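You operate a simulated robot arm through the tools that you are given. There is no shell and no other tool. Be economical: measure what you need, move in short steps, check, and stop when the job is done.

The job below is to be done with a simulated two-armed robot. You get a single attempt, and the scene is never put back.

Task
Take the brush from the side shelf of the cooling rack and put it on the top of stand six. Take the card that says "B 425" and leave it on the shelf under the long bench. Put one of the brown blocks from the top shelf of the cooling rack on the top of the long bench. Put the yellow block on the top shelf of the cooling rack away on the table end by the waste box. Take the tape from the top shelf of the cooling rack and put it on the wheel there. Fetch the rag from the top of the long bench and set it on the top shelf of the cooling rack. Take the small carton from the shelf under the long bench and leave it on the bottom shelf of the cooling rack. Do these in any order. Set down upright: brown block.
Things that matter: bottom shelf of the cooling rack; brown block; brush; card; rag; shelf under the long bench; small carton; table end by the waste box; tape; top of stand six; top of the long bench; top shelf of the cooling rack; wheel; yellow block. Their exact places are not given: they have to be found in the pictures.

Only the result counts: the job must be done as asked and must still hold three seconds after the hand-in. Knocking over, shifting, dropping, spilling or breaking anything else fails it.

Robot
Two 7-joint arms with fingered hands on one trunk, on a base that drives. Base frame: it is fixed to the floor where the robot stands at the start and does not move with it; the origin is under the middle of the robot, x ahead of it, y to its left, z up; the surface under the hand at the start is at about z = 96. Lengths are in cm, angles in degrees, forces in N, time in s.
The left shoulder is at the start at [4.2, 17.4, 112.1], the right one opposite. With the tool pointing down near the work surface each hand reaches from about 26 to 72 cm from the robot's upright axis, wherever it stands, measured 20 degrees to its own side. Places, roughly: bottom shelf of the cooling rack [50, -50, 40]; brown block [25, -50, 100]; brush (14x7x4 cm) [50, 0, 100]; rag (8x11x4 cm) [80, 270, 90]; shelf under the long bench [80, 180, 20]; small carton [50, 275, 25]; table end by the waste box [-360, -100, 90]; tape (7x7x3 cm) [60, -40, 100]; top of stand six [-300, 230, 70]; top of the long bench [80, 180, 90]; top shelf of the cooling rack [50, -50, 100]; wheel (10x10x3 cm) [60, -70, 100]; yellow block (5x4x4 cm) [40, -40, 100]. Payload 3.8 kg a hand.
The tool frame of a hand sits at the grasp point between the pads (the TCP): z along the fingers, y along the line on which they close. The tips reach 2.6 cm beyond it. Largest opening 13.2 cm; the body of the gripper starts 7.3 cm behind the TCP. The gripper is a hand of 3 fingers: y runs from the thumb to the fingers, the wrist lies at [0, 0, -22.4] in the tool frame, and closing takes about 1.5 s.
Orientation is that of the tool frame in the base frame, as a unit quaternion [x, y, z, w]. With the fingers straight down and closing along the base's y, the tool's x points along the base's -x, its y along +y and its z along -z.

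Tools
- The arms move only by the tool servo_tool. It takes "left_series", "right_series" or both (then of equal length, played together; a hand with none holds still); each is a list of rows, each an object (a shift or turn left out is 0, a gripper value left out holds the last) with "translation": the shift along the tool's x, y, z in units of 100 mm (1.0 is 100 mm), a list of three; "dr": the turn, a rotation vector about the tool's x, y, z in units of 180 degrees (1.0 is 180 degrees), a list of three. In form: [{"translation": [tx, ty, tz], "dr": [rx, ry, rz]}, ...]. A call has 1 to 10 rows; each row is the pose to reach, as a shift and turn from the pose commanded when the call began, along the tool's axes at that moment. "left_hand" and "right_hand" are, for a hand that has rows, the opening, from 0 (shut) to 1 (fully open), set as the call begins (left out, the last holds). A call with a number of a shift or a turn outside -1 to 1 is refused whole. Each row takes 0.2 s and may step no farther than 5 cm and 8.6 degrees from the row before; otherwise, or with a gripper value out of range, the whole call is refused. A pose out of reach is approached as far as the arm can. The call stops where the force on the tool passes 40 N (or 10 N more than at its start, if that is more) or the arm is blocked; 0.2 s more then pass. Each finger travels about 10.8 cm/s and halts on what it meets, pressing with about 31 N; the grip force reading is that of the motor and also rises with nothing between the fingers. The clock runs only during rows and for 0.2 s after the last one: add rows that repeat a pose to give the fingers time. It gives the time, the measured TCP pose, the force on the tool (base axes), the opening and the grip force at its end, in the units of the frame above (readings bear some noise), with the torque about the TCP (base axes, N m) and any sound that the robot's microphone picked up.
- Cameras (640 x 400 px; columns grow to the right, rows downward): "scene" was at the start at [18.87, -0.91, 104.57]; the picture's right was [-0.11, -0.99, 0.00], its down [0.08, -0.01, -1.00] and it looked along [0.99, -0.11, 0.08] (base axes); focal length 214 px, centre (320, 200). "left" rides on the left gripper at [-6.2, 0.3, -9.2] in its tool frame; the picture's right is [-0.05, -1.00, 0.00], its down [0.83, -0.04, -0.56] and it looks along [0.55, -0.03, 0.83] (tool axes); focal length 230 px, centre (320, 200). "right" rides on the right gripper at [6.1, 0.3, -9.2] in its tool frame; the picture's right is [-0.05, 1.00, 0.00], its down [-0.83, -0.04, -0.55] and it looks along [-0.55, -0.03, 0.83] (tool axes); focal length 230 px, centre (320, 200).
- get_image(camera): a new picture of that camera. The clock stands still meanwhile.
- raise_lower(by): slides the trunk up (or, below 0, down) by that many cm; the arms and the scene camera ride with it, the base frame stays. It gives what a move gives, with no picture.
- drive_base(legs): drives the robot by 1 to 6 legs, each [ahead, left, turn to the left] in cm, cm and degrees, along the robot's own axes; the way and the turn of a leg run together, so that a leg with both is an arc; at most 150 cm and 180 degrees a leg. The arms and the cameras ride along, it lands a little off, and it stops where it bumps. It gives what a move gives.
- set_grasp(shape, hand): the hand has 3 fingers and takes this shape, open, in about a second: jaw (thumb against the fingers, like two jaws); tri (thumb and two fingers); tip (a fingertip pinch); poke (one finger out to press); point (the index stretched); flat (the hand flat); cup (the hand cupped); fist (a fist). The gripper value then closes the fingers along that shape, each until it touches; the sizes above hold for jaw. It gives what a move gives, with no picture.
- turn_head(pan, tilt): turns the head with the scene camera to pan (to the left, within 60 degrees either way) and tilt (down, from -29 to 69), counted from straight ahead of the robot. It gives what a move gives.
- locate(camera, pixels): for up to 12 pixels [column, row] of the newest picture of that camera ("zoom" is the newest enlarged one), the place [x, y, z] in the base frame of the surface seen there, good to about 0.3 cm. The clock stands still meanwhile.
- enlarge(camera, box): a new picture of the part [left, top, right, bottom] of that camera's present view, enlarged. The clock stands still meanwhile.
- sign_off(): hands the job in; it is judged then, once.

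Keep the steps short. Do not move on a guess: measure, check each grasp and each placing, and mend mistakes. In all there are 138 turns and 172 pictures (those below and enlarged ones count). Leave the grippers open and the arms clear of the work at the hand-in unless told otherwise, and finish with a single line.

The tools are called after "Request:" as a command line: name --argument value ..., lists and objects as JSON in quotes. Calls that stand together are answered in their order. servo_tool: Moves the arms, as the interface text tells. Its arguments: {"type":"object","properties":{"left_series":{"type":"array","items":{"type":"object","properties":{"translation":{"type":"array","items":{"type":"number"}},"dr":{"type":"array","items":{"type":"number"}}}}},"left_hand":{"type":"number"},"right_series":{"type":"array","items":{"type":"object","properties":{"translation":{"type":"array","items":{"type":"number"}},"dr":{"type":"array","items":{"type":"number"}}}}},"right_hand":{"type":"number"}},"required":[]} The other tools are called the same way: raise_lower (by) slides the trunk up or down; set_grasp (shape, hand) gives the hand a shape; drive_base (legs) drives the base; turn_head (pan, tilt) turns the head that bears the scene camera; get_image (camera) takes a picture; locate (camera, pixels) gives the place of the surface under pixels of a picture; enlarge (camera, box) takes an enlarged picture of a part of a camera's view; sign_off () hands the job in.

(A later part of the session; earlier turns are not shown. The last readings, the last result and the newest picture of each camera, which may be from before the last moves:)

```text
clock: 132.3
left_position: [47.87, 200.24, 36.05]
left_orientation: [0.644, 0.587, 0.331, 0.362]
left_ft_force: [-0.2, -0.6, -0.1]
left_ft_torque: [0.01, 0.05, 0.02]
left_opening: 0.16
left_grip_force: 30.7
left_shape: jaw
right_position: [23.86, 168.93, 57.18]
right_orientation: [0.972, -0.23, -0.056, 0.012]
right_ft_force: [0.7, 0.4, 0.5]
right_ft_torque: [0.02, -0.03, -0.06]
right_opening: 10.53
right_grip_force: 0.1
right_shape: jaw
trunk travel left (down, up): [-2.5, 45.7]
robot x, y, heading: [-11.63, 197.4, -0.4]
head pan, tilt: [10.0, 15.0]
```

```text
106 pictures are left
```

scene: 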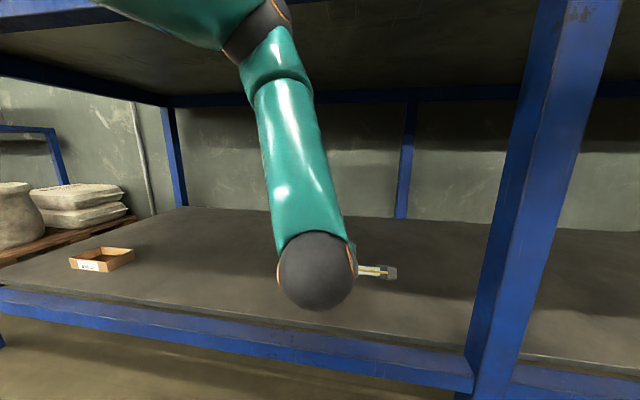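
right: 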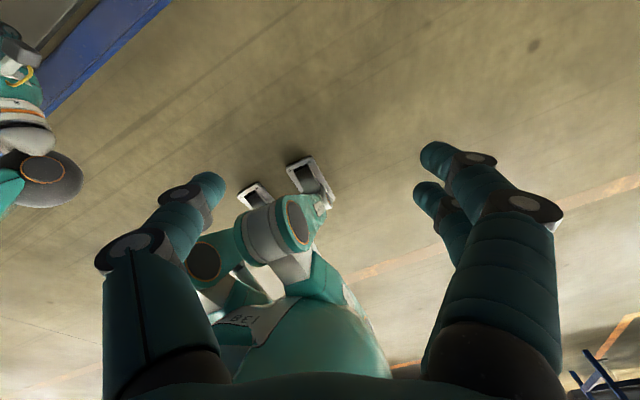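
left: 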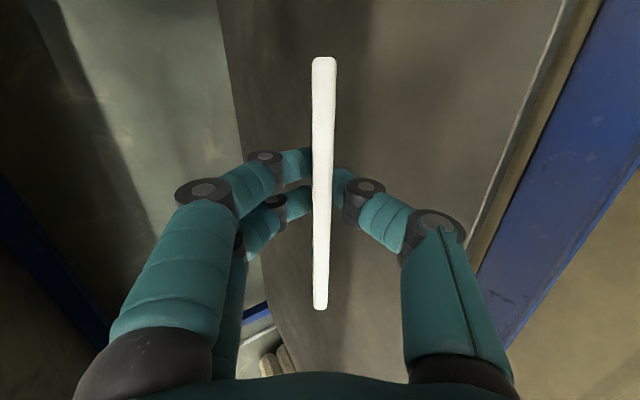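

Re-gripped well. Steepen the hand to ~70° pitch while moving 5 cm further in.

Request:
servo_tool --left_series '[{"translation": [0.01, 0.1, 0.06], "dr": [0.045, 0, 0]}, {"translation": [0.02, 0.2, 0.12], "dr": [0.09, 0, 0]}, {"translation": [0.03, 0.3, 0.2], "dr": [0.135, 0, 0]}, {"translation": [0.04, 0.4, 0.28], "dr": [0.18, 0, 0]}, {"translation": [0.04, 0.42, 0.33], "dr": [0.222, 0, 0]}]'

Request:
get_image --camera "left"

Request:
get_image --camera "scene"

```text
clock: 133.7
left_position: [50.37, 197.79, 39.54]
left_orientation: [0.742, 0.647, 0.118, 0.131]
left_ft_force: [0.5, -0.3, -0.2]
left_ft_torque: [-0.01, -0.01, 0.01]
left_opening: 0.19
left_grip_force: 30.7
left_shape: jaw
right_position: [21.73, 168.45, 57.62]
right_orientation: [0.972, -0.229, -0.05, 0.007]
right_ft_force: [-0.4, -0.9, -0.3]
right_ft_torque: [0.04, 0.02, 0.04]
right_opening: 10.55
right_grip_force: 0.1
right_shape: jaw
trunk travel left (down, up): [-2.5, 45.7]
robot x, y, heading: [-12.77, 197.62, -0.4]
head pan, tilt: [10.0, 15.0]
stopped in row 5 (left hand): the arm was blocked; the commanded pose is now the measured one
```

```text
105 pictures are left
```

left: 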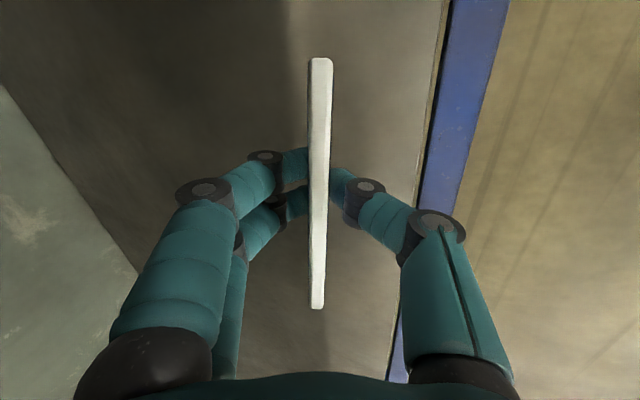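

```text
104 pictures are left
```

scene: 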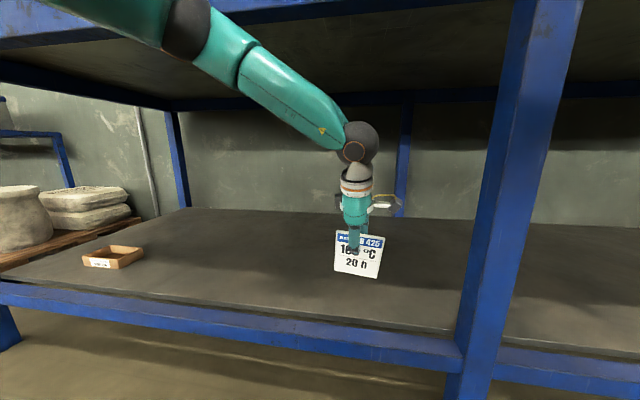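

The elbow met the bench rail; pose is fine (≈70° pitch). Lower the trunk 2.4 to relieve, then lower the hand 3.4.

Request:
raise_lower --by -2.4

Request:
servo_tool --left_series '[{"translation": [0, -0.05, 0.13]}, {"translation": [0, -0.1, 0.27]}]'

Request:
get_image --camera "scene"

```text
clock: 134.4
left_position: [51.37, 198.83, 35.47]
left_orientation: [0.739, 0.654, 0.109, 0.122]
left_ft_force: [-1.1, 0.7, -0.2]
left_ft_torque: [0.02, 0.05, -0.01]
left_opening: 0.15
left_grip_force: 31.1
left_shape: jaw
right_position: [22.95, 168.9, 54.84]
right_orientation: [0.972, -0.229, -0.057, 0.012]
right_ft_force: [-0.4, 0.0, 0.0]
right_ft_torque: [-0.03, -0.01, 0.02]
right_opening: 10.54
right_grip_force: 0.0
right_shape: jaw
trunk travel left (down, up): [-0.1, 48.1]
robot x, y, heading: [-11.92, 197.53, -0.5]
head pan, tilt: [10.0, 15.0]
```

```text
clock: 135.0
left_position: [51.01, 198.61, 32.84]
left_orientation: [0.74, 0.653, 0.108, 0.123]
left_ft_force: [-3.3, -0.2, 8.8]
left_ft_torque: [-0.15, -0.23, -0.05]
left_opening: 0.24
left_grip_force: 31.7
left_shape: jaw
right_position: [22.85, 169.0, 54.76]
right_orientation: [0.971, -0.231, -0.056, 0.011]
right_ft_force: [-0.3, -0.6, -0.7]
right_ft_torque: [0.02, 0.01, -0.01]
right_opening: 10.55
right_grip_force: 0.0
right_shape: jaw
trunk travel left (down, up): [-0.1, 48.1]
robot x, y, heading: [-12.24, 197.73, -0.8]
head pan, tilt: [10.0, 15.0]
```

```text
103 pictures are left
```

scene: 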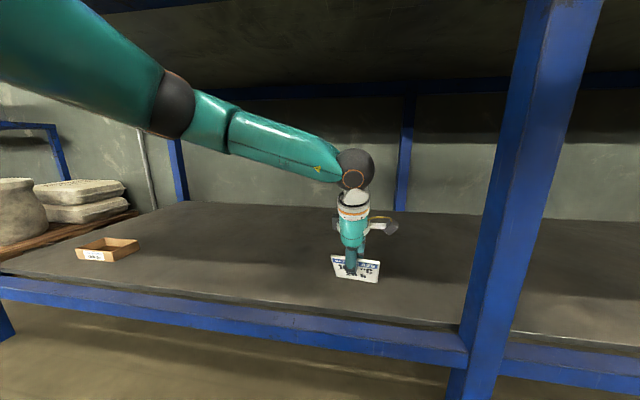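

Request:
get_image --camera "left"

Request:
enlarge --camera "scene" --box '[300, 170, 420, 300]'

```text
102 pictures are left
```

left: 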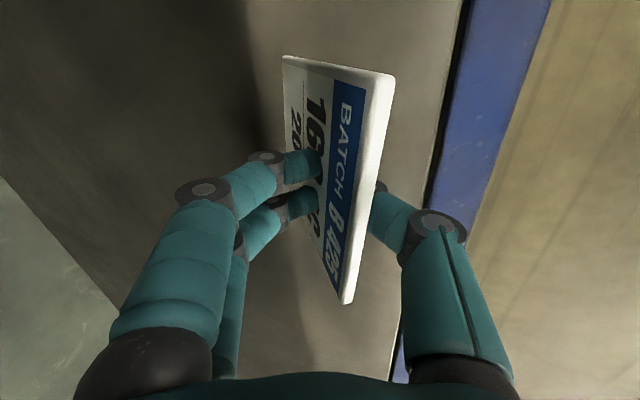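

```text
3.08 times, centred on (360, 235) of scene
```

zoom: 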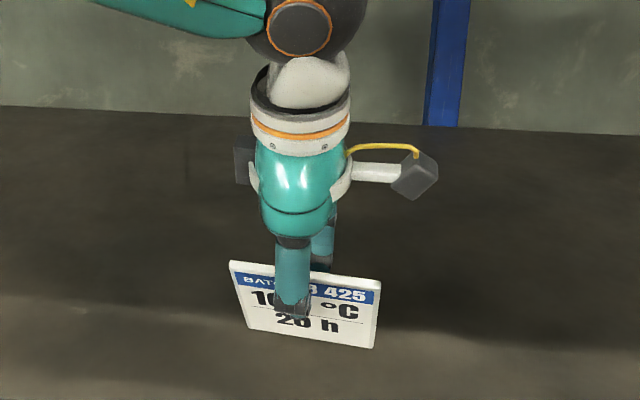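

The card leans robot-ward, its lower edge on the shelf. Open wider and pull the steep hand straight back.

Request:
servo_tool --left_series '[{}, {}, {}, {}, {}]' --left_hand 0.6

Request:
get_image --camera "left"

```text
clock: 136.2
left_position: [50.99, 198.66, 32.78]
left_orientation: [0.74, 0.653, 0.109, 0.122]
left_ft_force: [0.7, -0.1, 0.4]
left_ft_torque: [0.01, -0.02, 0.02]
left_opening: 7.86
left_grip_force: 0.0
left_shape: jaw
right_position: [22.79, 168.87, 54.76]
right_orientation: [0.971, -0.23, -0.058, 0.011]
right_ft_force: [0.3, 0.5, 0.6]
right_ft_torque: [0.0, 0.03, -0.02]
right_opening: 10.54
right_grip_force: 0.0
right_shape: jaw
trunk travel left (down, up): [-0.1, 48.1]
robot x, y, heading: [-12.05, 197.35, -0.9]
head pan, tilt: [10.0, 15.0]
```

```text
100 pictures are left
```

left: 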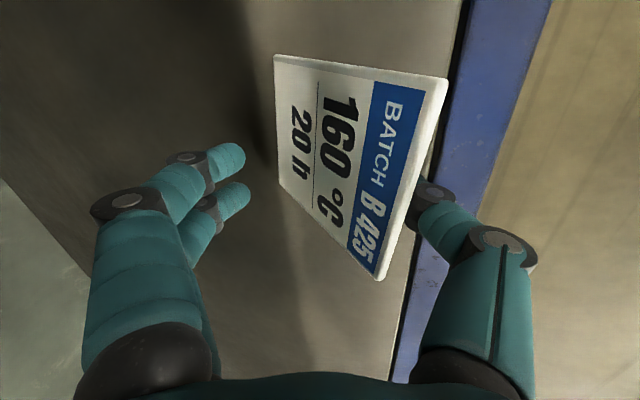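

Measure the card's position now.

Request:
locate --camera "left" --pixels '[[280, 62], [440, 85], [285, 180], [380, 270], [340, 150], [455, 110], [420, 330]]'

```text
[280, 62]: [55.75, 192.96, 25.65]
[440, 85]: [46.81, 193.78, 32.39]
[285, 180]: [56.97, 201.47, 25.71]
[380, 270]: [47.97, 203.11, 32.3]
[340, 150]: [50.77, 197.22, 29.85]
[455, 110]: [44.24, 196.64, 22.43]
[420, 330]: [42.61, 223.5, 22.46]
```

Front edge x≈56, back edge x≈47 and z 32. Push the card 7 cm deeper with the thumb, raising slightly.

Request:
servo_tool --left_series '[{"translation": [0.03, 0.22, 0.04]}, {"translation": [0.06, 0.45, 0.04]}, {"translation": [0.09, 0.7, 0.04]}]'

Request:
get_image --camera "left"

```text
clock: 137.0
left_position: [58.07, 198.8, 34.41]
left_orientation: [0.74, 0.652, 0.108, 0.121]
left_ft_force: [-0.1, -0.1, -0.4]
left_ft_torque: [0.04, 0.01, 0.0]
left_opening: 7.9
left_grip_force: 0.1
left_shape: jaw
right_position: [22.86, 168.83, 54.7]
right_orientation: [0.971, -0.23, -0.058, 0.011]
right_ft_force: [0.4, 0.3, 0.1]
right_ft_torque: [0.0, -0.01, -0.03]
right_opening: 10.56
right_grip_force: 0.0
right_shape: jaw
trunk travel left (down, up): [-0.1, 48.1]
robot x, y, heading: [-12.54, 197.42, -0.8]
head pan, tilt: [10.0, 15.0]
```

```text
99 pictures are left
```

left: 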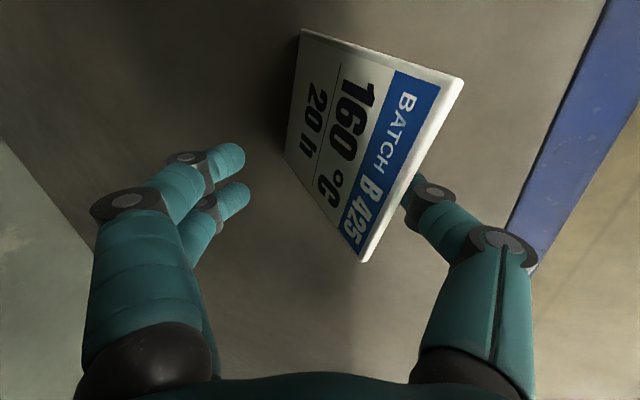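

Card is deeper now. Pull the thumb back quickly and horizontally.

Request:
servo_tool --left_series '[{"translation": [-0.06, -0.44, -0.16]}, {"translation": [-0.12, -0.88, -0.33]}]'

Request:
get_image --camera "left"

```text
clock: 137.6
left_position: [48.31, 198.73, 34.7]
left_orientation: [0.74, 0.653, 0.109, 0.121]
left_ft_force: [-0.5, -0.6, 0.3]
left_ft_torque: [-0.02, 0.01, -0.02]
left_opening: 7.88
left_grip_force: 0.1
left_shape: jaw
right_position: [22.86, 168.85, 54.72]
right_orientation: [0.971, -0.23, -0.056, 0.012]
right_ft_force: [-1.7, -0.4, -0.1]
right_ft_torque: [0.01, 0.01, 0.02]
right_opening: 10.54
right_grip_force: 0.2
right_shape: jaw
trunk travel left (down, up): [-0.1, 48.1]
robot x, y, heading: [-12.04, 197.89, -0.6]
head pan, tilt: [10.0, 15.0]
```

```text
98 pictures are left
```

left: 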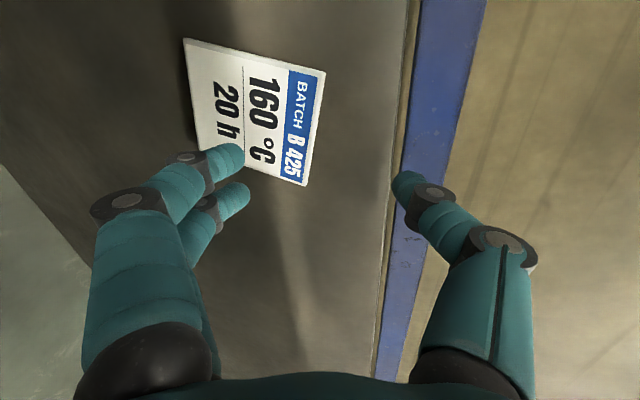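

Card lies flat on the shelf. Lift and withdraw, then back the base off.

Request:
servo_tool --left_series '[{"translation": [-0.04, 0.0, -0.3]}, {"translation": [-0.08, -0.3, -0.55]}, {"translation": [-0.1, -0.6, -0.65]}]'

Request:
drive_base --legs '[[-22, 0, 0]]'

Request:
turn_head --pan 25 --tilt 15

Request:
get_image --camera "scene"

```text
clock: 138.4
left_position: [40.67, 198.56, 39.28]
left_orientation: [0.739, 0.653, 0.109, 0.122]
left_ft_force: [0.9, 0.4, 0.2]
left_ft_torque: [0.01, -0.03, 0.01]
left_opening: 7.89
left_grip_force: 0.0
left_shape: jaw
right_position: [23.03, 168.89, 54.89]
right_orientation: [0.971, -0.23, -0.058, 0.011]
right_ft_force: [-0.1, 0.0, -0.6]
right_ft_torque: [-0.01, -0.02, -0.02]
right_opening: 10.55
right_grip_force: 0.0
right_shape: jaw
trunk travel left (down, up): [-0.1, 48.1]
robot x, y, heading: [-12.16, 197.55, -0.6]
head pan, tilt: [10.0, 15.0]
```

```text
clock: 140.1
left_position: [19.29, 199.08, 39.11]
left_orientation: [0.737, 0.655, 0.11, 0.121]
left_ft_force: [0.2, 0.0, 0.7]
left_ft_torque: [-0.03, -0.02, -0.02]
left_opening: 7.87
left_grip_force: 0.1
left_shape: jaw
right_position: [1.72, 169.34, 54.7]
right_orientation: [0.972, -0.226, -0.057, 0.011]
right_ft_force: [0.6, 0.2, 0.3]
right_ft_torque: [-0.02, -0.01, 0.0]
right_opening: 10.56
right_grip_force: 0.1
right_shape: jaw
trunk travel left (down, up): [-0.1, 48.1]
robot x, y, heading: [-33.58, 197.78, -0.2]
head pan, tilt: [10.0, 15.0]
```

```text
clock: 140.9
left_position: [19.22, 199.01, 38.96]
left_orientation: [0.738, 0.655, 0.109, 0.122]
left_ft_force: [-0.9, 0.6, -0.2]
left_ft_torque: [-0.01, 0.02, -0.02]
left_opening: 7.9
left_grip_force: 0.1
left_shape: jaw
right_position: [1.7, 169.34, 54.81]
right_orientation: [0.973, -0.226, -0.056, 0.012]
right_ft_force: [-0.1, 0.3, -0.4]
right_ft_torque: [0.04, -0.02, 0.02]
right_opening: 10.55
right_grip_force: 0.0
right_shape: jaw
trunk travel left (down, up): [-0.1, 48.1]
robot x, y, heading: [-33.78, 197.75, -0.3]
head pan, tilt: [25.0, 15.0]
```

```text
97 pictures are left
```

scene: 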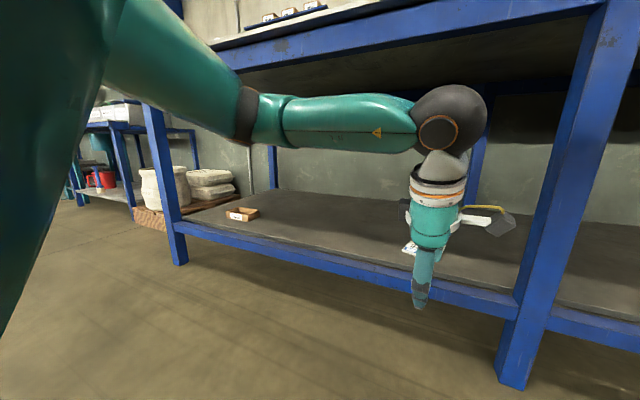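

Now go for the small carton: strafe left ~72 cm so it's in front of the left hand.

Request:
drive_base --legs '[[0, 72, 0]]'

Request:
turn_head --pan 10 --tilt 15

Request:
get_image --camera "scene"

Request:
get_image --camera "left"

```text
clock: 147.5
left_position: [19.39, 270.02, 39.15]
left_orientation: [0.737, 0.655, 0.109, 0.122]
left_ft_force: [-0.1, -0.2, -0.1]
left_ft_torque: [-0.01, 0.0, -0.01]
left_opening: 7.89
left_grip_force: 0.1
left_shape: jaw
right_position: [1.89, 240.19, 54.68]
right_orientation: [0.972, -0.226, -0.058, 0.011]
right_ft_force: [0.5, -0.1, 0.5]
right_ft_torque: [-0.03, 0.03, 0.02]
right_opening: 10.55
right_grip_force: 0.0
right_shape: jaw
trunk travel left (down, up): [-0.1, 48.1]
robot x, y, heading: [-33.47, 268.6, -0.2]
head pan, tilt: [25.0, 15.0]
```

```text
clock: 148.3
left_position: [19.48, 270.02, 39.13]
left_orientation: [0.738, 0.655, 0.109, 0.121]
left_ft_force: [0.6, 0.1, 0.1]
left_ft_torque: [0.0, -0.02, 0.04]
left_opening: 7.91
left_grip_force: 0.1
left_shape: jaw
right_position: [1.91, 240.22, 54.76]
right_orientation: [0.973, -0.226, -0.056, 0.012]
right_ft_force: [0.4, 0.1, -0.4]
right_ft_torque: [-0.02, -0.02, 0.03]
right_opening: 10.54
right_grip_force: 0.0
right_shape: jaw
trunk travel left (down, up): [-0.1, 48.1]
robot x, y, heading: [-33.42, 268.81, -0.1]
head pan, tilt: [10.0, 15.0]
```

```text
96 pictures are left
```

scene: 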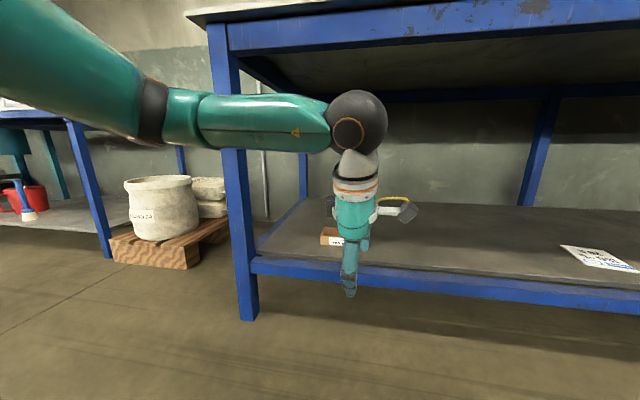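

```text
95 pictures are left
```

left: 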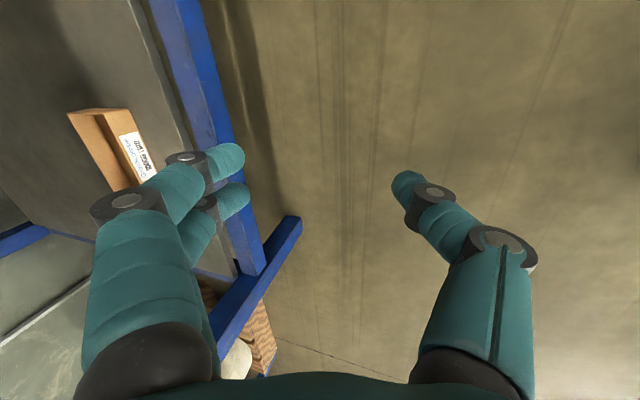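

The card lies flat on the shelf (595,258). Carton visible in the left view at (110,145); measure it.

Request:
locate --camera "left" --pixels '[[72, 114], [100, 112], [125, 112], [113, 187], [135, 150], [98, 150], [120, 130], [140, 185]]'

Request:
enlarge --camera "left" --box '[40, 80, 200, 200]'

```text
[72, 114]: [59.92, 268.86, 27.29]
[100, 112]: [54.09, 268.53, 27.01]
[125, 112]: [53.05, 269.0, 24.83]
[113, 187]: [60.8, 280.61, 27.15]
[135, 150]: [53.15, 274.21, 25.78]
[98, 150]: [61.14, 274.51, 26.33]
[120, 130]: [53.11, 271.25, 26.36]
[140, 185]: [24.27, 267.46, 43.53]
```

```text
3.33 times, centred on (120, 140) of left
```

zoom: 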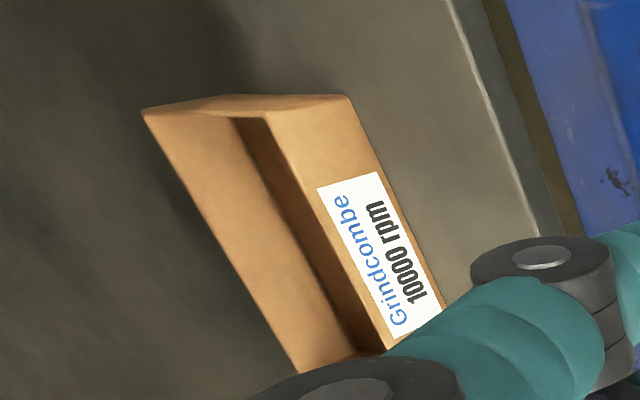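

Carton: x 53–61, y 268.5–281, z 24–27.3. I'll straddle it front-to-back (8 cm). Open the hand fully and drive forward 21.

Request:
servo_tool --left_series '[{"translation": [0.1, 0, -0.2]}, {"translation": [0.2, 0, -0.3]}, {"translation": [0.4, 0, -0.3]}]' --left_hand 1

Request:
drive_base --legs '[[21, 0, 0]]'

Request:
get_image --camera "left"

```text
clock: 149.1
left_position: [18.93, 274.02, 41.92]
left_orientation: [0.737, 0.656, 0.109, 0.122]
left_ft_force: [-0.1, 0.5, -0.2]
left_ft_torque: [-0.01, 0.01, 0.02]
left_opening: 13.18
left_grip_force: 0.0
left_shape: jaw
right_position: [1.88, 240.25, 54.8]
right_orientation: [0.972, -0.226, -0.056, 0.012]
right_ft_force: [-0.2, -0.5, 0.5]
right_ft_torque: [0.0, 0.0, -0.01]
right_opening: 10.55
right_grip_force: 0.1
right_shape: jaw
trunk travel left (down, up): [-0.1, 48.1]
robot x, y, heading: [-33.07, 268.37, -0.1]
head pan, tilt: [10.0, 15.0]
```

```text
clock: 150.9
left_position: [40.07, 274.23, 41.67]
left_orientation: [0.736, 0.657, 0.109, 0.12]
left_ft_force: [0.8, 0.0, 0.0]
left_ft_torque: [-0.02, 0.0, 0.01]
left_opening: 13.17
left_grip_force: 0.0
left_shape: jaw
right_position: [23.28, 240.32, 54.79]
right_orientation: [0.973, -0.225, -0.057, 0.012]
right_ft_force: [-1.0, -0.3, 0.3]
right_ft_torque: [0.01, -0.01, -0.01]
right_opening: 10.56
right_grip_force: 0.2
right_shape: jaw
trunk travel left (down, up): [-0.1, 48.1]
robot x, y, heading: [-11.9, 268.88, 0.0]
head pan, tilt: [10.0, 15.0]
stopped in leg 1: the robot was blocked; the commanded pose is now the measured one
```

```text
93 pictures are left
```

left: 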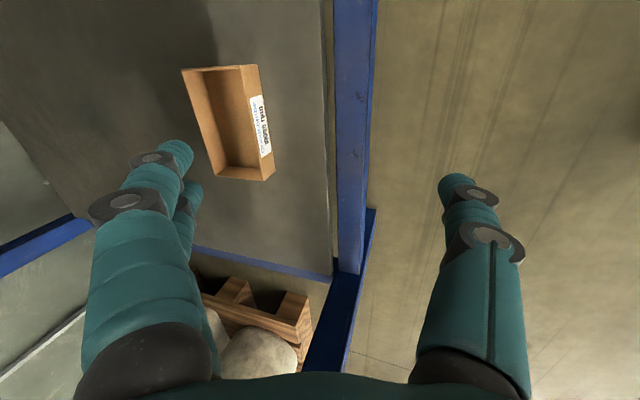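

Tray-type carton visible. Back 1 cm; then extend the hand 9 cm in while making it more vertical and straightening its yaw.

Request:
drive_base --legs '[[-1.5, 0, 0]]'

Request:
servo_tool --left_series '[{"translation": [0.03, 0.28, 0.1], "dr": [0.03, 0, -0.014]}, {"translation": [0.06, 0.56, 0.2], "dr": [0.06, 0, -0.028]}, {"translation": [0.1, 0.85, 0.29], "dr": [0.09, 0, -0.042]}, {"translation": [0.1, 0.85, 0.29], "dr": [0.09, 0, -0.042]}]'

Request:
get_image --camera "left"

Request:
get_image --camera "scene"

```text
clock: 151.7
left_position: [38.61, 274.24, 41.71]
left_orientation: [0.736, 0.657, 0.109, 0.12]
left_ft_force: [-0.7, 0.4, -0.1]
left_ft_torque: [-0.03, 0.03, 0.04]
left_opening: 13.2
left_grip_force: 0.1
left_shape: jaw
right_position: [21.7, 240.37, 54.87]
right_orientation: [0.973, -0.224, -0.057, 0.013]
right_ft_force: [0.0, 0.1, 0.4]
right_ft_torque: [-0.01, -0.02, -0.01]
right_opening: 10.54
right_grip_force: 0.1
right_shape: jaw
trunk travel left (down, up): [-0.1, 48.1]
robot x, y, heading: [-13.73, 268.37, -0.2]
head pan, tilt: [10.0, 15.0]
```

```text
clock: 152.7
left_position: [47.43, 274.21, 41.6]
left_orientation: [0.701, 0.713, 0.006, 0.021]
left_ft_force: [1.1, 0.3, -0.2]
left_ft_torque: [0.01, -0.04, 0.04]
left_opening: 13.19
left_grip_force: 0.0
left_shape: jaw
right_position: [21.69, 240.26, 54.74]
right_orientation: [0.973, -0.224, -0.057, 0.011]
right_ft_force: [-0.3, -0.3, 0.1]
right_ft_torque: [-0.01, 0.02, -0.01]
right_opening: 10.56
right_grip_force: 0.1
right_shape: jaw
trunk travel left (down, up): [-0.1, 48.1]
robot x, y, heading: [-13.21, 268.83, 0.0]
head pan, tilt: [10.0, 15.0]
```

```text
92 pictures are left
```

left: 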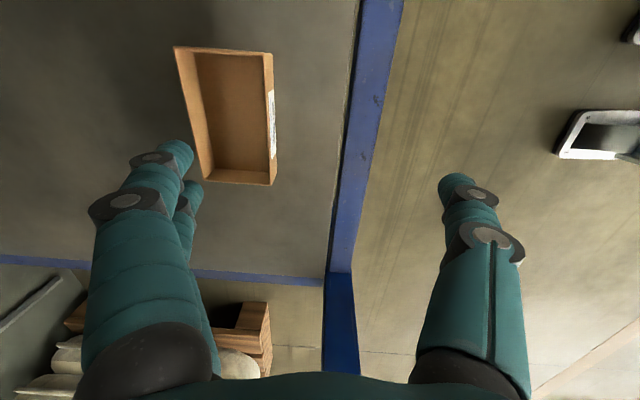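

```text
91 pictures are left
```

scene: 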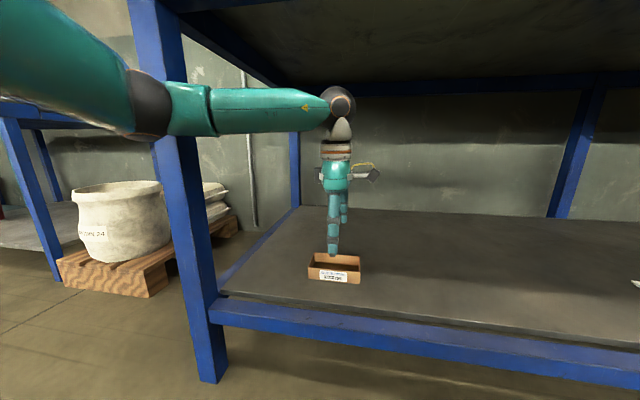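

The forearm passes near the bench's end leg. Measure the elbow and leg.

Request:
locate --camera "scene" --pixels '[[145, 100], [185, 110], [260, 115], [335, 100], [175, 200], [200, 330], [312, 262], [360, 262], [310, 275]]'

Request:
locate --camera "left" --pixels '[[177, 50], [270, 55], [203, 180], [270, 182], [235, 120], [275, 120]]'

```text
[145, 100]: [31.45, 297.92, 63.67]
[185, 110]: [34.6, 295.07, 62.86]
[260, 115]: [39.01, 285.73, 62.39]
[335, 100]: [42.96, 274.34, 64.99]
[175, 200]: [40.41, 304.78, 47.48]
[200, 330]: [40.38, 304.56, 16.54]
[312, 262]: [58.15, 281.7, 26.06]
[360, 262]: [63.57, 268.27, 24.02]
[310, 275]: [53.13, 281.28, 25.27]
```

```text
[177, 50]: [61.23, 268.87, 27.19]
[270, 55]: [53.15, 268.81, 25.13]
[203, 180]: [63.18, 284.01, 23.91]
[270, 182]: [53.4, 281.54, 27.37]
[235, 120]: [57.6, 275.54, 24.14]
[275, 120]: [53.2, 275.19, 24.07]
```

Elbow would hit the leg if extended further. Shift the base 12 cm right, then reach left/forward.

Request:
drive_base --legs '[[0, -13, 0]]'

Request:
servo_tool --left_series '[{"translation": [0.3, 0.2, 0]}, {"translation": [0.6, 0.4, 0]}, {"translation": [0.9, 0.6, 0]}]'

Request:
get_image --camera "left"

Request:
get_image --camera "scene"

```text
clock: 154.5
left_position: [47.44, 260.66, 41.6]
left_orientation: [0.702, 0.712, 0.007, 0.021]
left_ft_force: [0.1, 0.5, -0.2]
left_ft_torque: [0.02, -0.02, 0.0]
left_opening: 13.19
left_grip_force: 0.0
left_shape: jaw
right_position: [21.71, 226.82, 54.71]
right_orientation: [0.973, -0.225, -0.057, 0.013]
right_ft_force: [0.4, -0.7, -0.1]
right_ft_torque: [0.0, 0.01, 0.01]
right_opening: 10.53
right_grip_force: 0.1
right_shape: jaw
trunk travel left (down, up): [-0.1, 48.1]
robot x, y, heading: [-13.75, 255.24, -0.1]
head pan, tilt: [10.0, 15.0]
```

```text
clock: 155.3
left_position: [53.27, 270.29, 41.66]
left_orientation: [0.702, 0.712, 0.007, 0.022]
left_ft_force: [-0.7, -0.6, 0.0]
left_ft_torque: [0.02, 0.02, -0.01]
left_opening: 13.16
left_grip_force: 0.0
left_shape: jaw
right_position: [21.72, 226.86, 54.8]
right_orientation: [0.973, -0.225, -0.057, 0.012]
right_ft_force: [0.1, 0.2, -0.4]
right_ft_torque: [-0.03, -0.01, 0.02]
right_opening: 10.54
right_grip_force: 0.0
right_shape: jaw
trunk travel left (down, up): [-0.1, 48.1]
robot x, y, heading: [-13.77, 254.97, -0.1]
head pan, tilt: [10.0, 15.0]
```

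```text
90 pictures are left
```

left: 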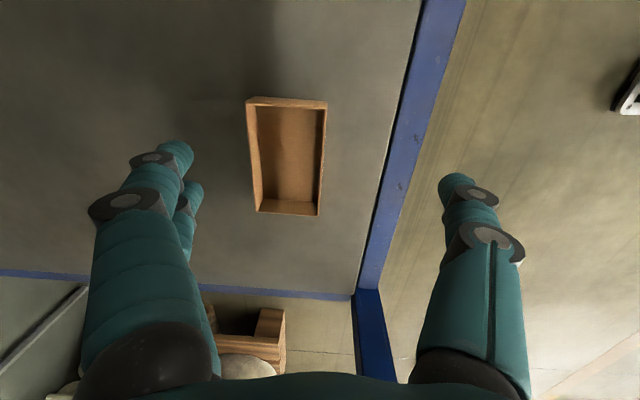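

```text
89 pictures are left
```

scene: 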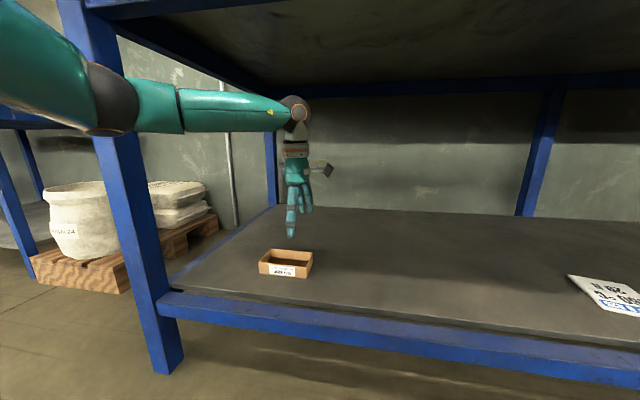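

Request:
locate --camera "scene" --pixels '[[115, 100], [150, 110], [130, 190], [258, 262], [312, 262], [262, 274]]'

Request:
locate --camera "left" --pixels '[[250, 103], [323, 105], [262, 208], [315, 212], [290, 150], [287, 206]]'

```text
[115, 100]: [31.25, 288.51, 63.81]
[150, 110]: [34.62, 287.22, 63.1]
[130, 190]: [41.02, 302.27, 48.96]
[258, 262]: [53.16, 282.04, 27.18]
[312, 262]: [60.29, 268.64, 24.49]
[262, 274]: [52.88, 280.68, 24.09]
```

```text
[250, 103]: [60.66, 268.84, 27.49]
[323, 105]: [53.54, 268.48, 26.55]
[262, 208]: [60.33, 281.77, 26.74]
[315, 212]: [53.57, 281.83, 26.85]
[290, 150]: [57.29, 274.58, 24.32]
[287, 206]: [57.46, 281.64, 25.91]
```

Elbow clear of the leg. Move over the carton centre (57,275.2) and lower part way.

Request:
servo_tool --left_series '[{"translation": [0.25, 0.19, 0]}, {"translation": [0.49, 0.38, 0]}, {"translation": [0.49, 0.38, 0.4]}, {"translation": [0.49, 0.38, 0.75]}, {"translation": [0.49, 0.38, 0.75]}]'

Request:
get_image --camera "left"

```text
clock: 156.5
left_position: [57.14, 274.65, 34.6]
left_orientation: [0.702, 0.712, 0.007, 0.021]
left_ft_force: [0.2, -0.6, 1.1]
left_ft_torque: [0.0, -0.04, 0.04]
left_opening: 13.19
left_grip_force: 0.1
left_shape: jaw
right_position: [21.62, 226.74, 54.75]
right_orientation: [0.973, -0.225, -0.056, 0.012]
right_ft_force: [-0.2, 0.5, 0.2]
right_ft_torque: [-0.01, -0.03, 0.0]
right_opening: 10.55
right_grip_force: 0.0
right_shape: jaw
trunk travel left (down, up): [-0.1, 48.1]
robot x, y, heading: [-14.09, 255.09, 0.0]
head pan, tilt: [10.0, 15.0]
```

```text
88 pictures are left
```

left: 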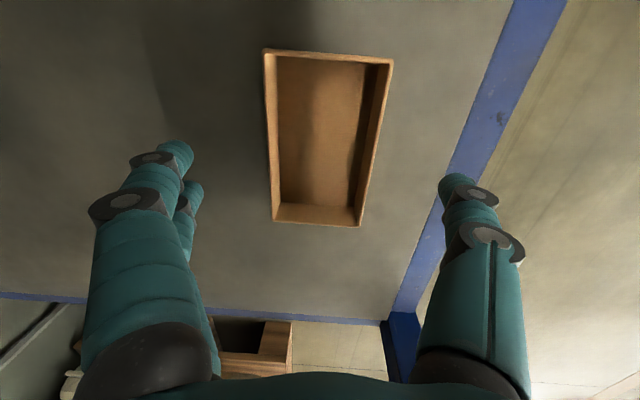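

Centred. Lower 7 cm and close.

Request:
servo_tool --left_series '[{"translation": [0.03, 0, 0.35]}, {"translation": [0.03, 0, 0.6]}, {"translation": [0.03, 0, 0.71]}, {"translation": [0.03, 0, 0.71]}]'

Request:
servo_tool --left_series '[{}, {}, {}, {}, {}, {}]' --left_hand 0

Request:
get_image --camera "left"

```text
clock: 157.5
left_position: [57.58, 274.77, 27.33]
left_orientation: [0.702, 0.712, 0.007, 0.02]
left_ft_force: [1.1, 0.4, -0.1]
left_ft_torque: [0.0, -0.02, 0.01]
left_opening: 13.19
left_grip_force: 0.0
left_shape: jaw
right_position: [21.68, 226.89, 54.72]
right_orientation: [0.973, -0.224, -0.057, 0.012]
right_ft_force: [0.2, 0.1, 0.1]
right_ft_torque: [-0.02, -0.02, -0.01]
right_opening: 10.54
right_grip_force: 0.0
right_shape: jaw
trunk travel left (down, up): [-0.1, 48.1]
robot x, y, heading: [-13.54, 255.23, -0.1]
head pan, tilt: [10.0, 15.0]
```

```text
clock: 158.9
left_position: [57.52, 274.74, 27.27]
left_orientation: [0.702, 0.712, 0.006, 0.022]
left_ft_force: [0.4, 0.4, -1.2]
left_ft_torque: [0.03, 0.0, 0.01]
left_opening: 7.56
left_grip_force: 31.2
left_shape: jaw
right_position: [21.74, 226.95, 54.77]
right_orientation: [0.973, -0.224, -0.057, 0.011]
right_ft_force: [0.4, 0.0, 0.9]
right_ft_torque: [0.01, 0.04, -0.02]
right_opening: 10.53
right_grip_force: 0.0
right_shape: jaw
trunk travel left (down, up): [-0.1, 48.1]
robot x, y, heading: [-13.61, 255.61, -0.2]
head pan, tilt: [10.0, 15.0]
```

```text
87 pictures are left
```

left: 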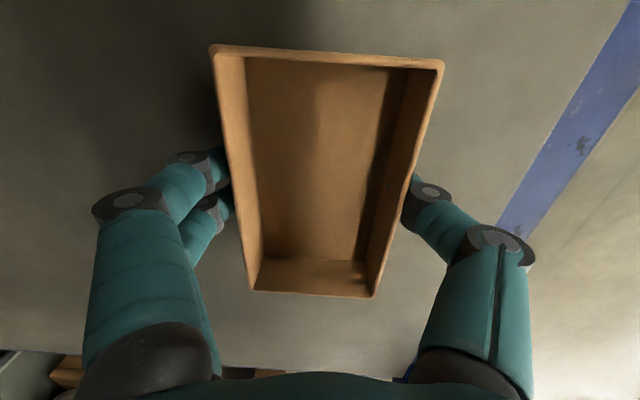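

Carton gripped (7.6 cm). Lift 11 cm, retract, and back off.

Request:
servo_tool --left_series '[{"translation": [0, 0, -0.4]}, {"translation": [0, 0, -0.8]}, {"translation": [-0.2, -0.3, -1.0]}, {"translation": [-0.5, -0.6, -1.0]}, {"translation": [-0.8, -0.9, -1.0]}]'

Request:
drive_base --legs '[[-24, 0, 0]]'

Request:
get_image --camera "left"

```text
clock: 160.1
left_position: [48.43, 267.04, 36.9]
left_orientation: [0.702, 0.712, 0.007, 0.021]
left_ft_force: [-0.3, 0.3, -0.5]
left_ft_torque: [0.0, 0.01, 0.0]
left_opening: 7.57
left_grip_force: 30.8
left_shape: jaw
right_position: [21.72, 226.76, 54.61]
right_orientation: [0.973, -0.225, -0.057, 0.012]
right_ft_force: [0.7, 0.2, 0.2]
right_ft_torque: [-0.01, 0.02, 0.01]
right_opening: 10.56
right_grip_force: 0.0
right_shape: jaw
trunk travel left (down, up): [-0.1, 48.1]
robot x, y, heading: [-13.48, 255.47, -0.1]
head pan, tilt: [10.0, 15.0]
```

```text
clock: 161.9
left_position: [23.78, 267.49, 36.99]
left_orientation: [0.699, 0.715, 0.007, 0.021]
left_ft_force: [0.3, -0.4, -0.2]
left_ft_torque: [-0.02, 0.01, -0.01]
left_opening: 7.55
left_grip_force: 30.9
left_shape: jaw
right_position: [-2.64, 227.08, 54.85]
right_orientation: [0.973, -0.223, -0.056, 0.012]
right_ft_force: [-0.5, -0.7, 0.4]
right_ft_torque: [-0.01, 0.0, 0.03]
right_opening: 10.54
right_grip_force: 0.1
right_shape: jaw
trunk travel left (down, up): [-0.1, 48.1]
robot x, y, heading: [-38.29, 255.19, 0.3]
head pan, tilt: [10.0, 15.0]
```

```text
86 pictures are left
```

left: 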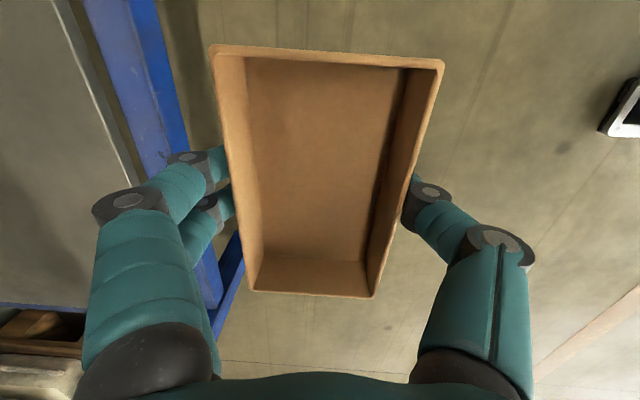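

Carton secured. Back off a bit, raise the trunk to see the bench top and find the rag.

Request:
drive_base --legs '[[-8, 0, 0]]'

Request:
raise_lower --by 40

Request:
raise_lower --by 7

Request:
turn_head --pan 10 --tilt 12

Request:
get_image --camera "scene"

Request:
get_image --camera "left"

```text
clock: 163.0
left_position: [15.83, 267.19, 36.93]
left_orientation: [0.7, 0.714, 0.006, 0.022]
left_ft_force: [-0.2, 0.2, -0.3]
left_ft_torque: [-0.05, 0.01, -0.01]
left_opening: 7.56
left_grip_force: 31.4
left_shape: jaw
right_position: [-10.67, 226.95, 54.75]
right_orientation: [0.973, -0.222, -0.056, 0.012]
right_ft_force: [-0.4, -0.1, -0.5]
right_ft_torque: [-0.02, 0.01, -0.02]
right_opening: 10.56
right_grip_force: 0.1
right_shape: jaw
trunk travel left (down, up): [-0.1, 48.1]
robot x, y, heading: [-45.86, 255.02, 0.1]
head pan, tilt: [10.0, 15.0]
```

```text
clock: 166.8
left_position: [15.77, 267.31, 76.84]
left_orientation: [0.7, 0.714, 0.006, 0.021]
left_ft_force: [-0.4, 0.3, -0.8]
left_ft_torque: [0.01, 0.03, -0.03]
left_opening: 7.57
left_grip_force: 30.9
left_shape: jaw
right_position: [-10.63, 226.94, 94.88]
right_orientation: [0.973, -0.222, -0.057, 0.011]
right_ft_force: [-0.7, -0.3, 0.0]
right_ft_torque: [0.01, 0.03, -0.01]
right_opening: 10.56
right_grip_force: 0.0
right_shape: jaw
trunk travel left (down, up): [-40.1, 8.1]
robot x, y, heading: [-46.02, 254.97, 0.0]
head pan, tilt: [10.0, 15.0]
```

```text
clock: 167.9
left_position: [15.75, 267.29, 83.72]
left_orientation: [0.7, 0.714, 0.005, 0.02]
left_ft_force: [0.0, 0.3, -0.8]
left_ft_torque: [0.01, -0.01, 0.01]
left_opening: 7.55
left_grip_force: 30.9
left_shape: jaw
right_position: [-10.53, 226.93, 101.66]
right_orientation: [0.973, -0.223, -0.059, 0.013]
right_ft_force: [1.4, -0.1, 0.9]
right_ft_torque: [0.03, 0.02, 0.01]
right_opening: 10.56
right_grip_force: 0.0
right_shape: jaw
trunk travel left (down, up): [-47.1, 1.1]
robot x, y, heading: [-46.06, 255.42, 0.3]
head pan, tilt: [10.0, 15.0]
```

```text
clock: 168.5
left_position: [15.79, 267.24, 83.88]
left_orientation: [0.7, 0.714, 0.006, 0.021]
left_ft_force: [0.2, -1.1, -0.9]
left_ft_torque: [0.02, 0.0, -0.01]
left_opening: 7.54
left_grip_force: 31.0
left_shape: jaw
right_position: [-10.67, 226.99, 101.85]
right_orientation: [0.973, -0.223, -0.056, 0.012]
right_ft_force: [0.9, -0.1, -0.7]
right_ft_torque: [0.0, -0.03, -0.01]
right_opening: 10.54
right_grip_force: 0.0
right_shape: jaw
trunk travel left (down, up): [-47.1, 1.1]
robot x, y, heading: [-46.1, 255.0, 0.4]
head pan, tilt: [10.0, 12.0]
```

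```text
85 pictures are left
```

scene: 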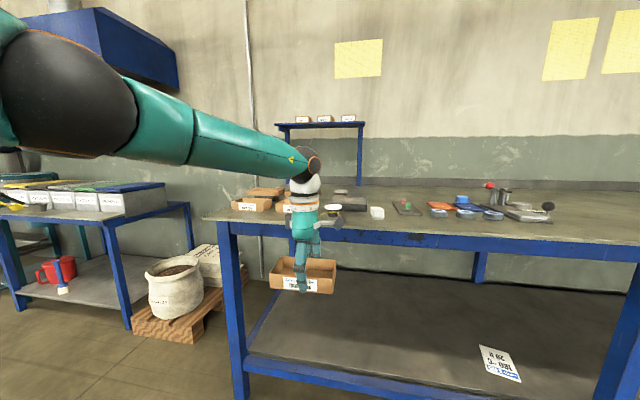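

```text
84 pictures are left
```

left: 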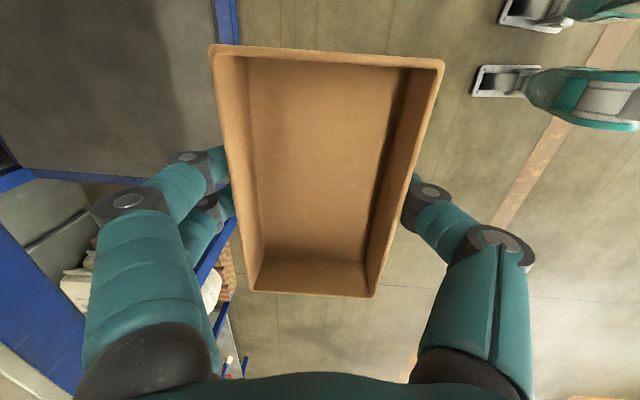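

Enlarge the bench top to find the rag.

Request:
enlarge --camera "scene" --box '[230, 170, 560, 250]'

```text
1.94 times, centred on (395, 210) of scene
```

zoom: 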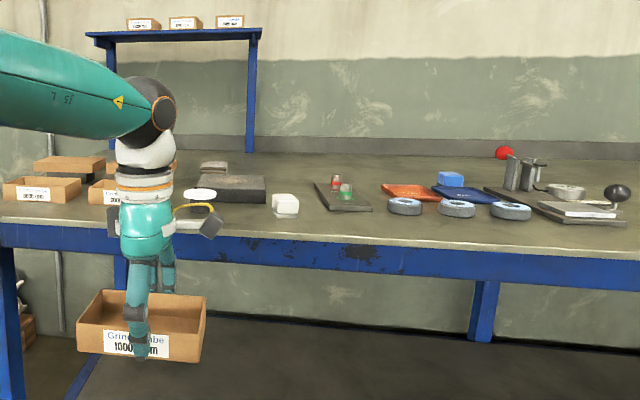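

Request:
locate --camera "zoom" --pixels '[[213, 165], [213, 175], [203, 167], [224, 167], [235, 188], [285, 200], [232, 205], [75, 165], [340, 200], [40, 195], [200, 195]]'

Request:
servo_tool --left_series '[{"translation": [0, 0, -0.45]}, {"translation": [0, 0, -0.9]}, {"translation": [0, 0, -1.0]}]'

Request:
servo_tool --left_series '[{"translation": [0, 0, -0.45]}, {"translation": [0, 0, -0.9]}, {"translation": [-0.3, -0.3, -1.0]}]'

Request:
servo_tool --left_series '[{"translation": [0, 0, -0.45]}, {"translation": [0, 0, -0.6]}]'

Request:
get_image --camera "scene"

```text
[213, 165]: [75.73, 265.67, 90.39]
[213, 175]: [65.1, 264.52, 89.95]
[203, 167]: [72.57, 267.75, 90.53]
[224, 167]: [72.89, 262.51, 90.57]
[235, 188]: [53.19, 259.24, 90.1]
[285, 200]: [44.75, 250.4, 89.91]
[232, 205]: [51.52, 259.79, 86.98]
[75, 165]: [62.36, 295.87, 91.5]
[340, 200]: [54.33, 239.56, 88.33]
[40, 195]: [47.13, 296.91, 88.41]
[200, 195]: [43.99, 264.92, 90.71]
```

```text
clock: 169.3
left_position: [15.48, 267.44, 93.98]
left_orientation: [0.701, 0.713, 0.006, 0.021]
left_ft_force: [0.0, -0.6, -0.5]
left_ft_torque: [-0.01, 0.0, -0.02]
left_opening: 7.58
left_grip_force: 31.2
left_shape: jaw
right_position: [-10.6, 226.86, 101.75]
right_orientation: [0.973, -0.222, -0.057, 0.013]
right_ft_force: [-0.7, 0.4, 0.5]
right_ft_torque: [0.0, 0.0, 0.03]
right_opening: 10.56
right_grip_force: 0.1
right_shape: jaw
trunk travel left (down, up): [-47.1, 1.1]
robot x, y, heading: [-46.12, 255.2, 0.1]
head pan, tilt: [10.0, 12.0]
```

```text
clock: 170.1
left_position: [12.04, 264.54, 103.95]
left_orientation: [0.7, 0.714, 0.008, 0.022]
left_ft_force: [0.0, 0.3, 0.4]
left_ft_torque: [0.01, 0.0, -0.02]
left_opening: 7.58
left_grip_force: 30.7
left_shape: jaw
right_position: [-10.67, 226.79, 101.85]
right_orientation: [0.973, -0.223, -0.056, 0.012]
right_ft_force: [-0.1, 0.5, -0.2]
right_ft_torque: [0.02, 0.04, 0.02]
right_opening: 10.55
right_grip_force: 0.1
right_shape: jaw
trunk travel left (down, up): [-47.1, 1.1]
robot x, y, heading: [-46.36, 254.92, 0.3]
head pan, tilt: [10.0, 12.0]
```

```text
clock: 170.7
left_position: [11.91, 264.91, 110.09]
left_orientation: [0.7, 0.714, 0.006, 0.022]
left_ft_force: [0.5, -0.9, -0.7]
left_ft_torque: [0.01, 0.03, 0.03]
left_opening: 7.54
left_grip_force: 31.0
left_shape: jaw
right_position: [-10.58, 226.96, 101.78]
right_orientation: [0.973, -0.223, -0.057, 0.013]
right_ft_force: [0.7, 0.7, 0.0]
right_ft_torque: [-0.01, 0.01, 0.0]
right_opening: 10.55
right_grip_force: 0.1
right_shape: jaw
trunk travel left (down, up): [-47.1, 1.1]
robot x, y, heading: [-46.26, 255.36, 0.3]
head pan, tilt: [10.0, 12.0]
```

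```text
82 pictures are left
```

scene: 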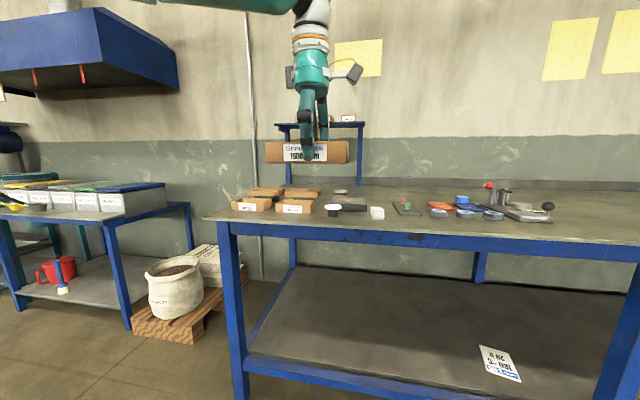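

Request:
enlarge --camera "scene" --box '[220, 175, 420, 235]'

```text
3.20 times, centred on (320, 205) of scene
```

zoom: 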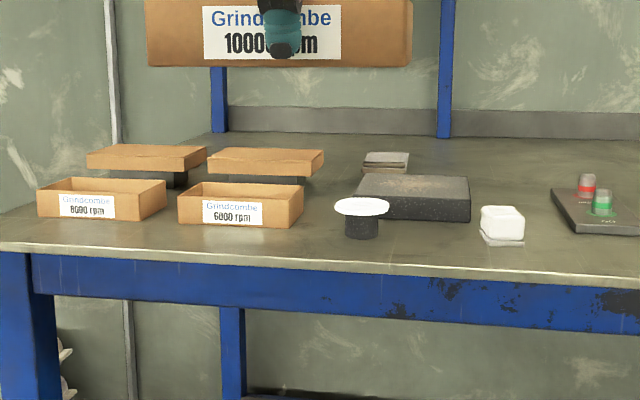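

The grey folded item at zoom (386,160), about x 69–80, y 261–269, z 87–90.5, is the rag. Retract the left hand, then position the base left of it (y≈292), slightly turned.

Request:
servo_tool --left_series '[{"translation": [0, -0.45, 0]}, {"translation": [0, -0.9, 0]}, {"translation": [0, -1.0, 0]}]'

Request:
drive_base --legs '[[0, 37, 0], [0, 0, 10], [20, -3.5, 0]]'

Request:
turn_head --pan -25 --tilt 20

Request:
get_image --camera "scene"

```text
clock: 171.5
left_position: [1.79, 264.63, 109.5]
left_orientation: [0.7, 0.714, 0.007, 0.021]
left_ft_force: [0.0, 0.3, -0.5]
left_ft_torque: [0.01, 0.03, 0.0]
left_opening: 7.55
left_grip_force: 30.8
left_shape: jaw
right_position: [-10.53, 226.92, 101.81]
right_orientation: [0.973, -0.222, -0.056, 0.012]
right_ft_force: [-0.5, 0.0, -0.5]
right_ft_torque: [0.01, -0.02, 0.03]
right_opening: 10.52
right_grip_force: 0.0
right_shape: jaw
trunk travel left (down, up): [-47.1, 1.1]
robot x, y, heading: [-46.06, 255.19, 0.2]
head pan, tilt: [10.0, 12.0]
```

```text
clock: 177.2
left_position: [19.49, 309.35, 109.69]
left_orientation: [0.638, 0.77, 0.009, 0.021]
left_ft_force: [0.0, -1.2, 0.9]
left_ft_torque: [0.0, 0.01, 0.01]
left_opening: 7.54
left_grip_force: 30.7
left_shape: jaw
right_position: [13.44, 270.18, 101.85]
right_orientation: [0.989, -0.14, -0.056, 0.016]
right_ft_force: [-0.1, 0.9, 0.2]
right_ft_torque: [0.0, 0.0, 0.02]
right_opening: 10.53
right_grip_force: 0.0
right_shape: jaw
trunk travel left (down, up): [-47.1, 1.1]
robot x, y, heading: [-26.39, 292.05, 10.1]
head pan, tilt: [10.0, 12.0]
```

```text
clock: 178.2
left_position: [19.51, 309.29, 109.46]
left_orientation: [0.638, 0.77, 0.009, 0.021]
left_ft_force: [-0.2, 0.1, -1.0]
left_ft_torque: [0.03, 0.03, 0.02]
left_opening: 7.56
left_grip_force: 31.6
left_shape: jaw
right_position: [13.61, 270.15, 101.82]
right_orientation: [0.988, -0.14, -0.056, 0.017]
right_ft_force: [-0.5, 1.5, 0.0]
right_ft_torque: [-0.02, -0.03, 0.0]
right_opening: 10.54
right_grip_force: 0.0
right_shape: jaw
trunk travel left (down, up): [-47.1, 1.1]
robot x, y, heading: [-26.41, 291.87, 9.8]
head pan, tilt: [-25.0, 20.0]
```

```text
80 pictures are left
```

scene: 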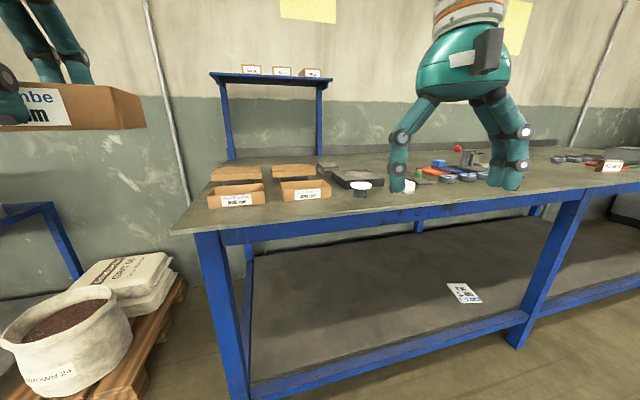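

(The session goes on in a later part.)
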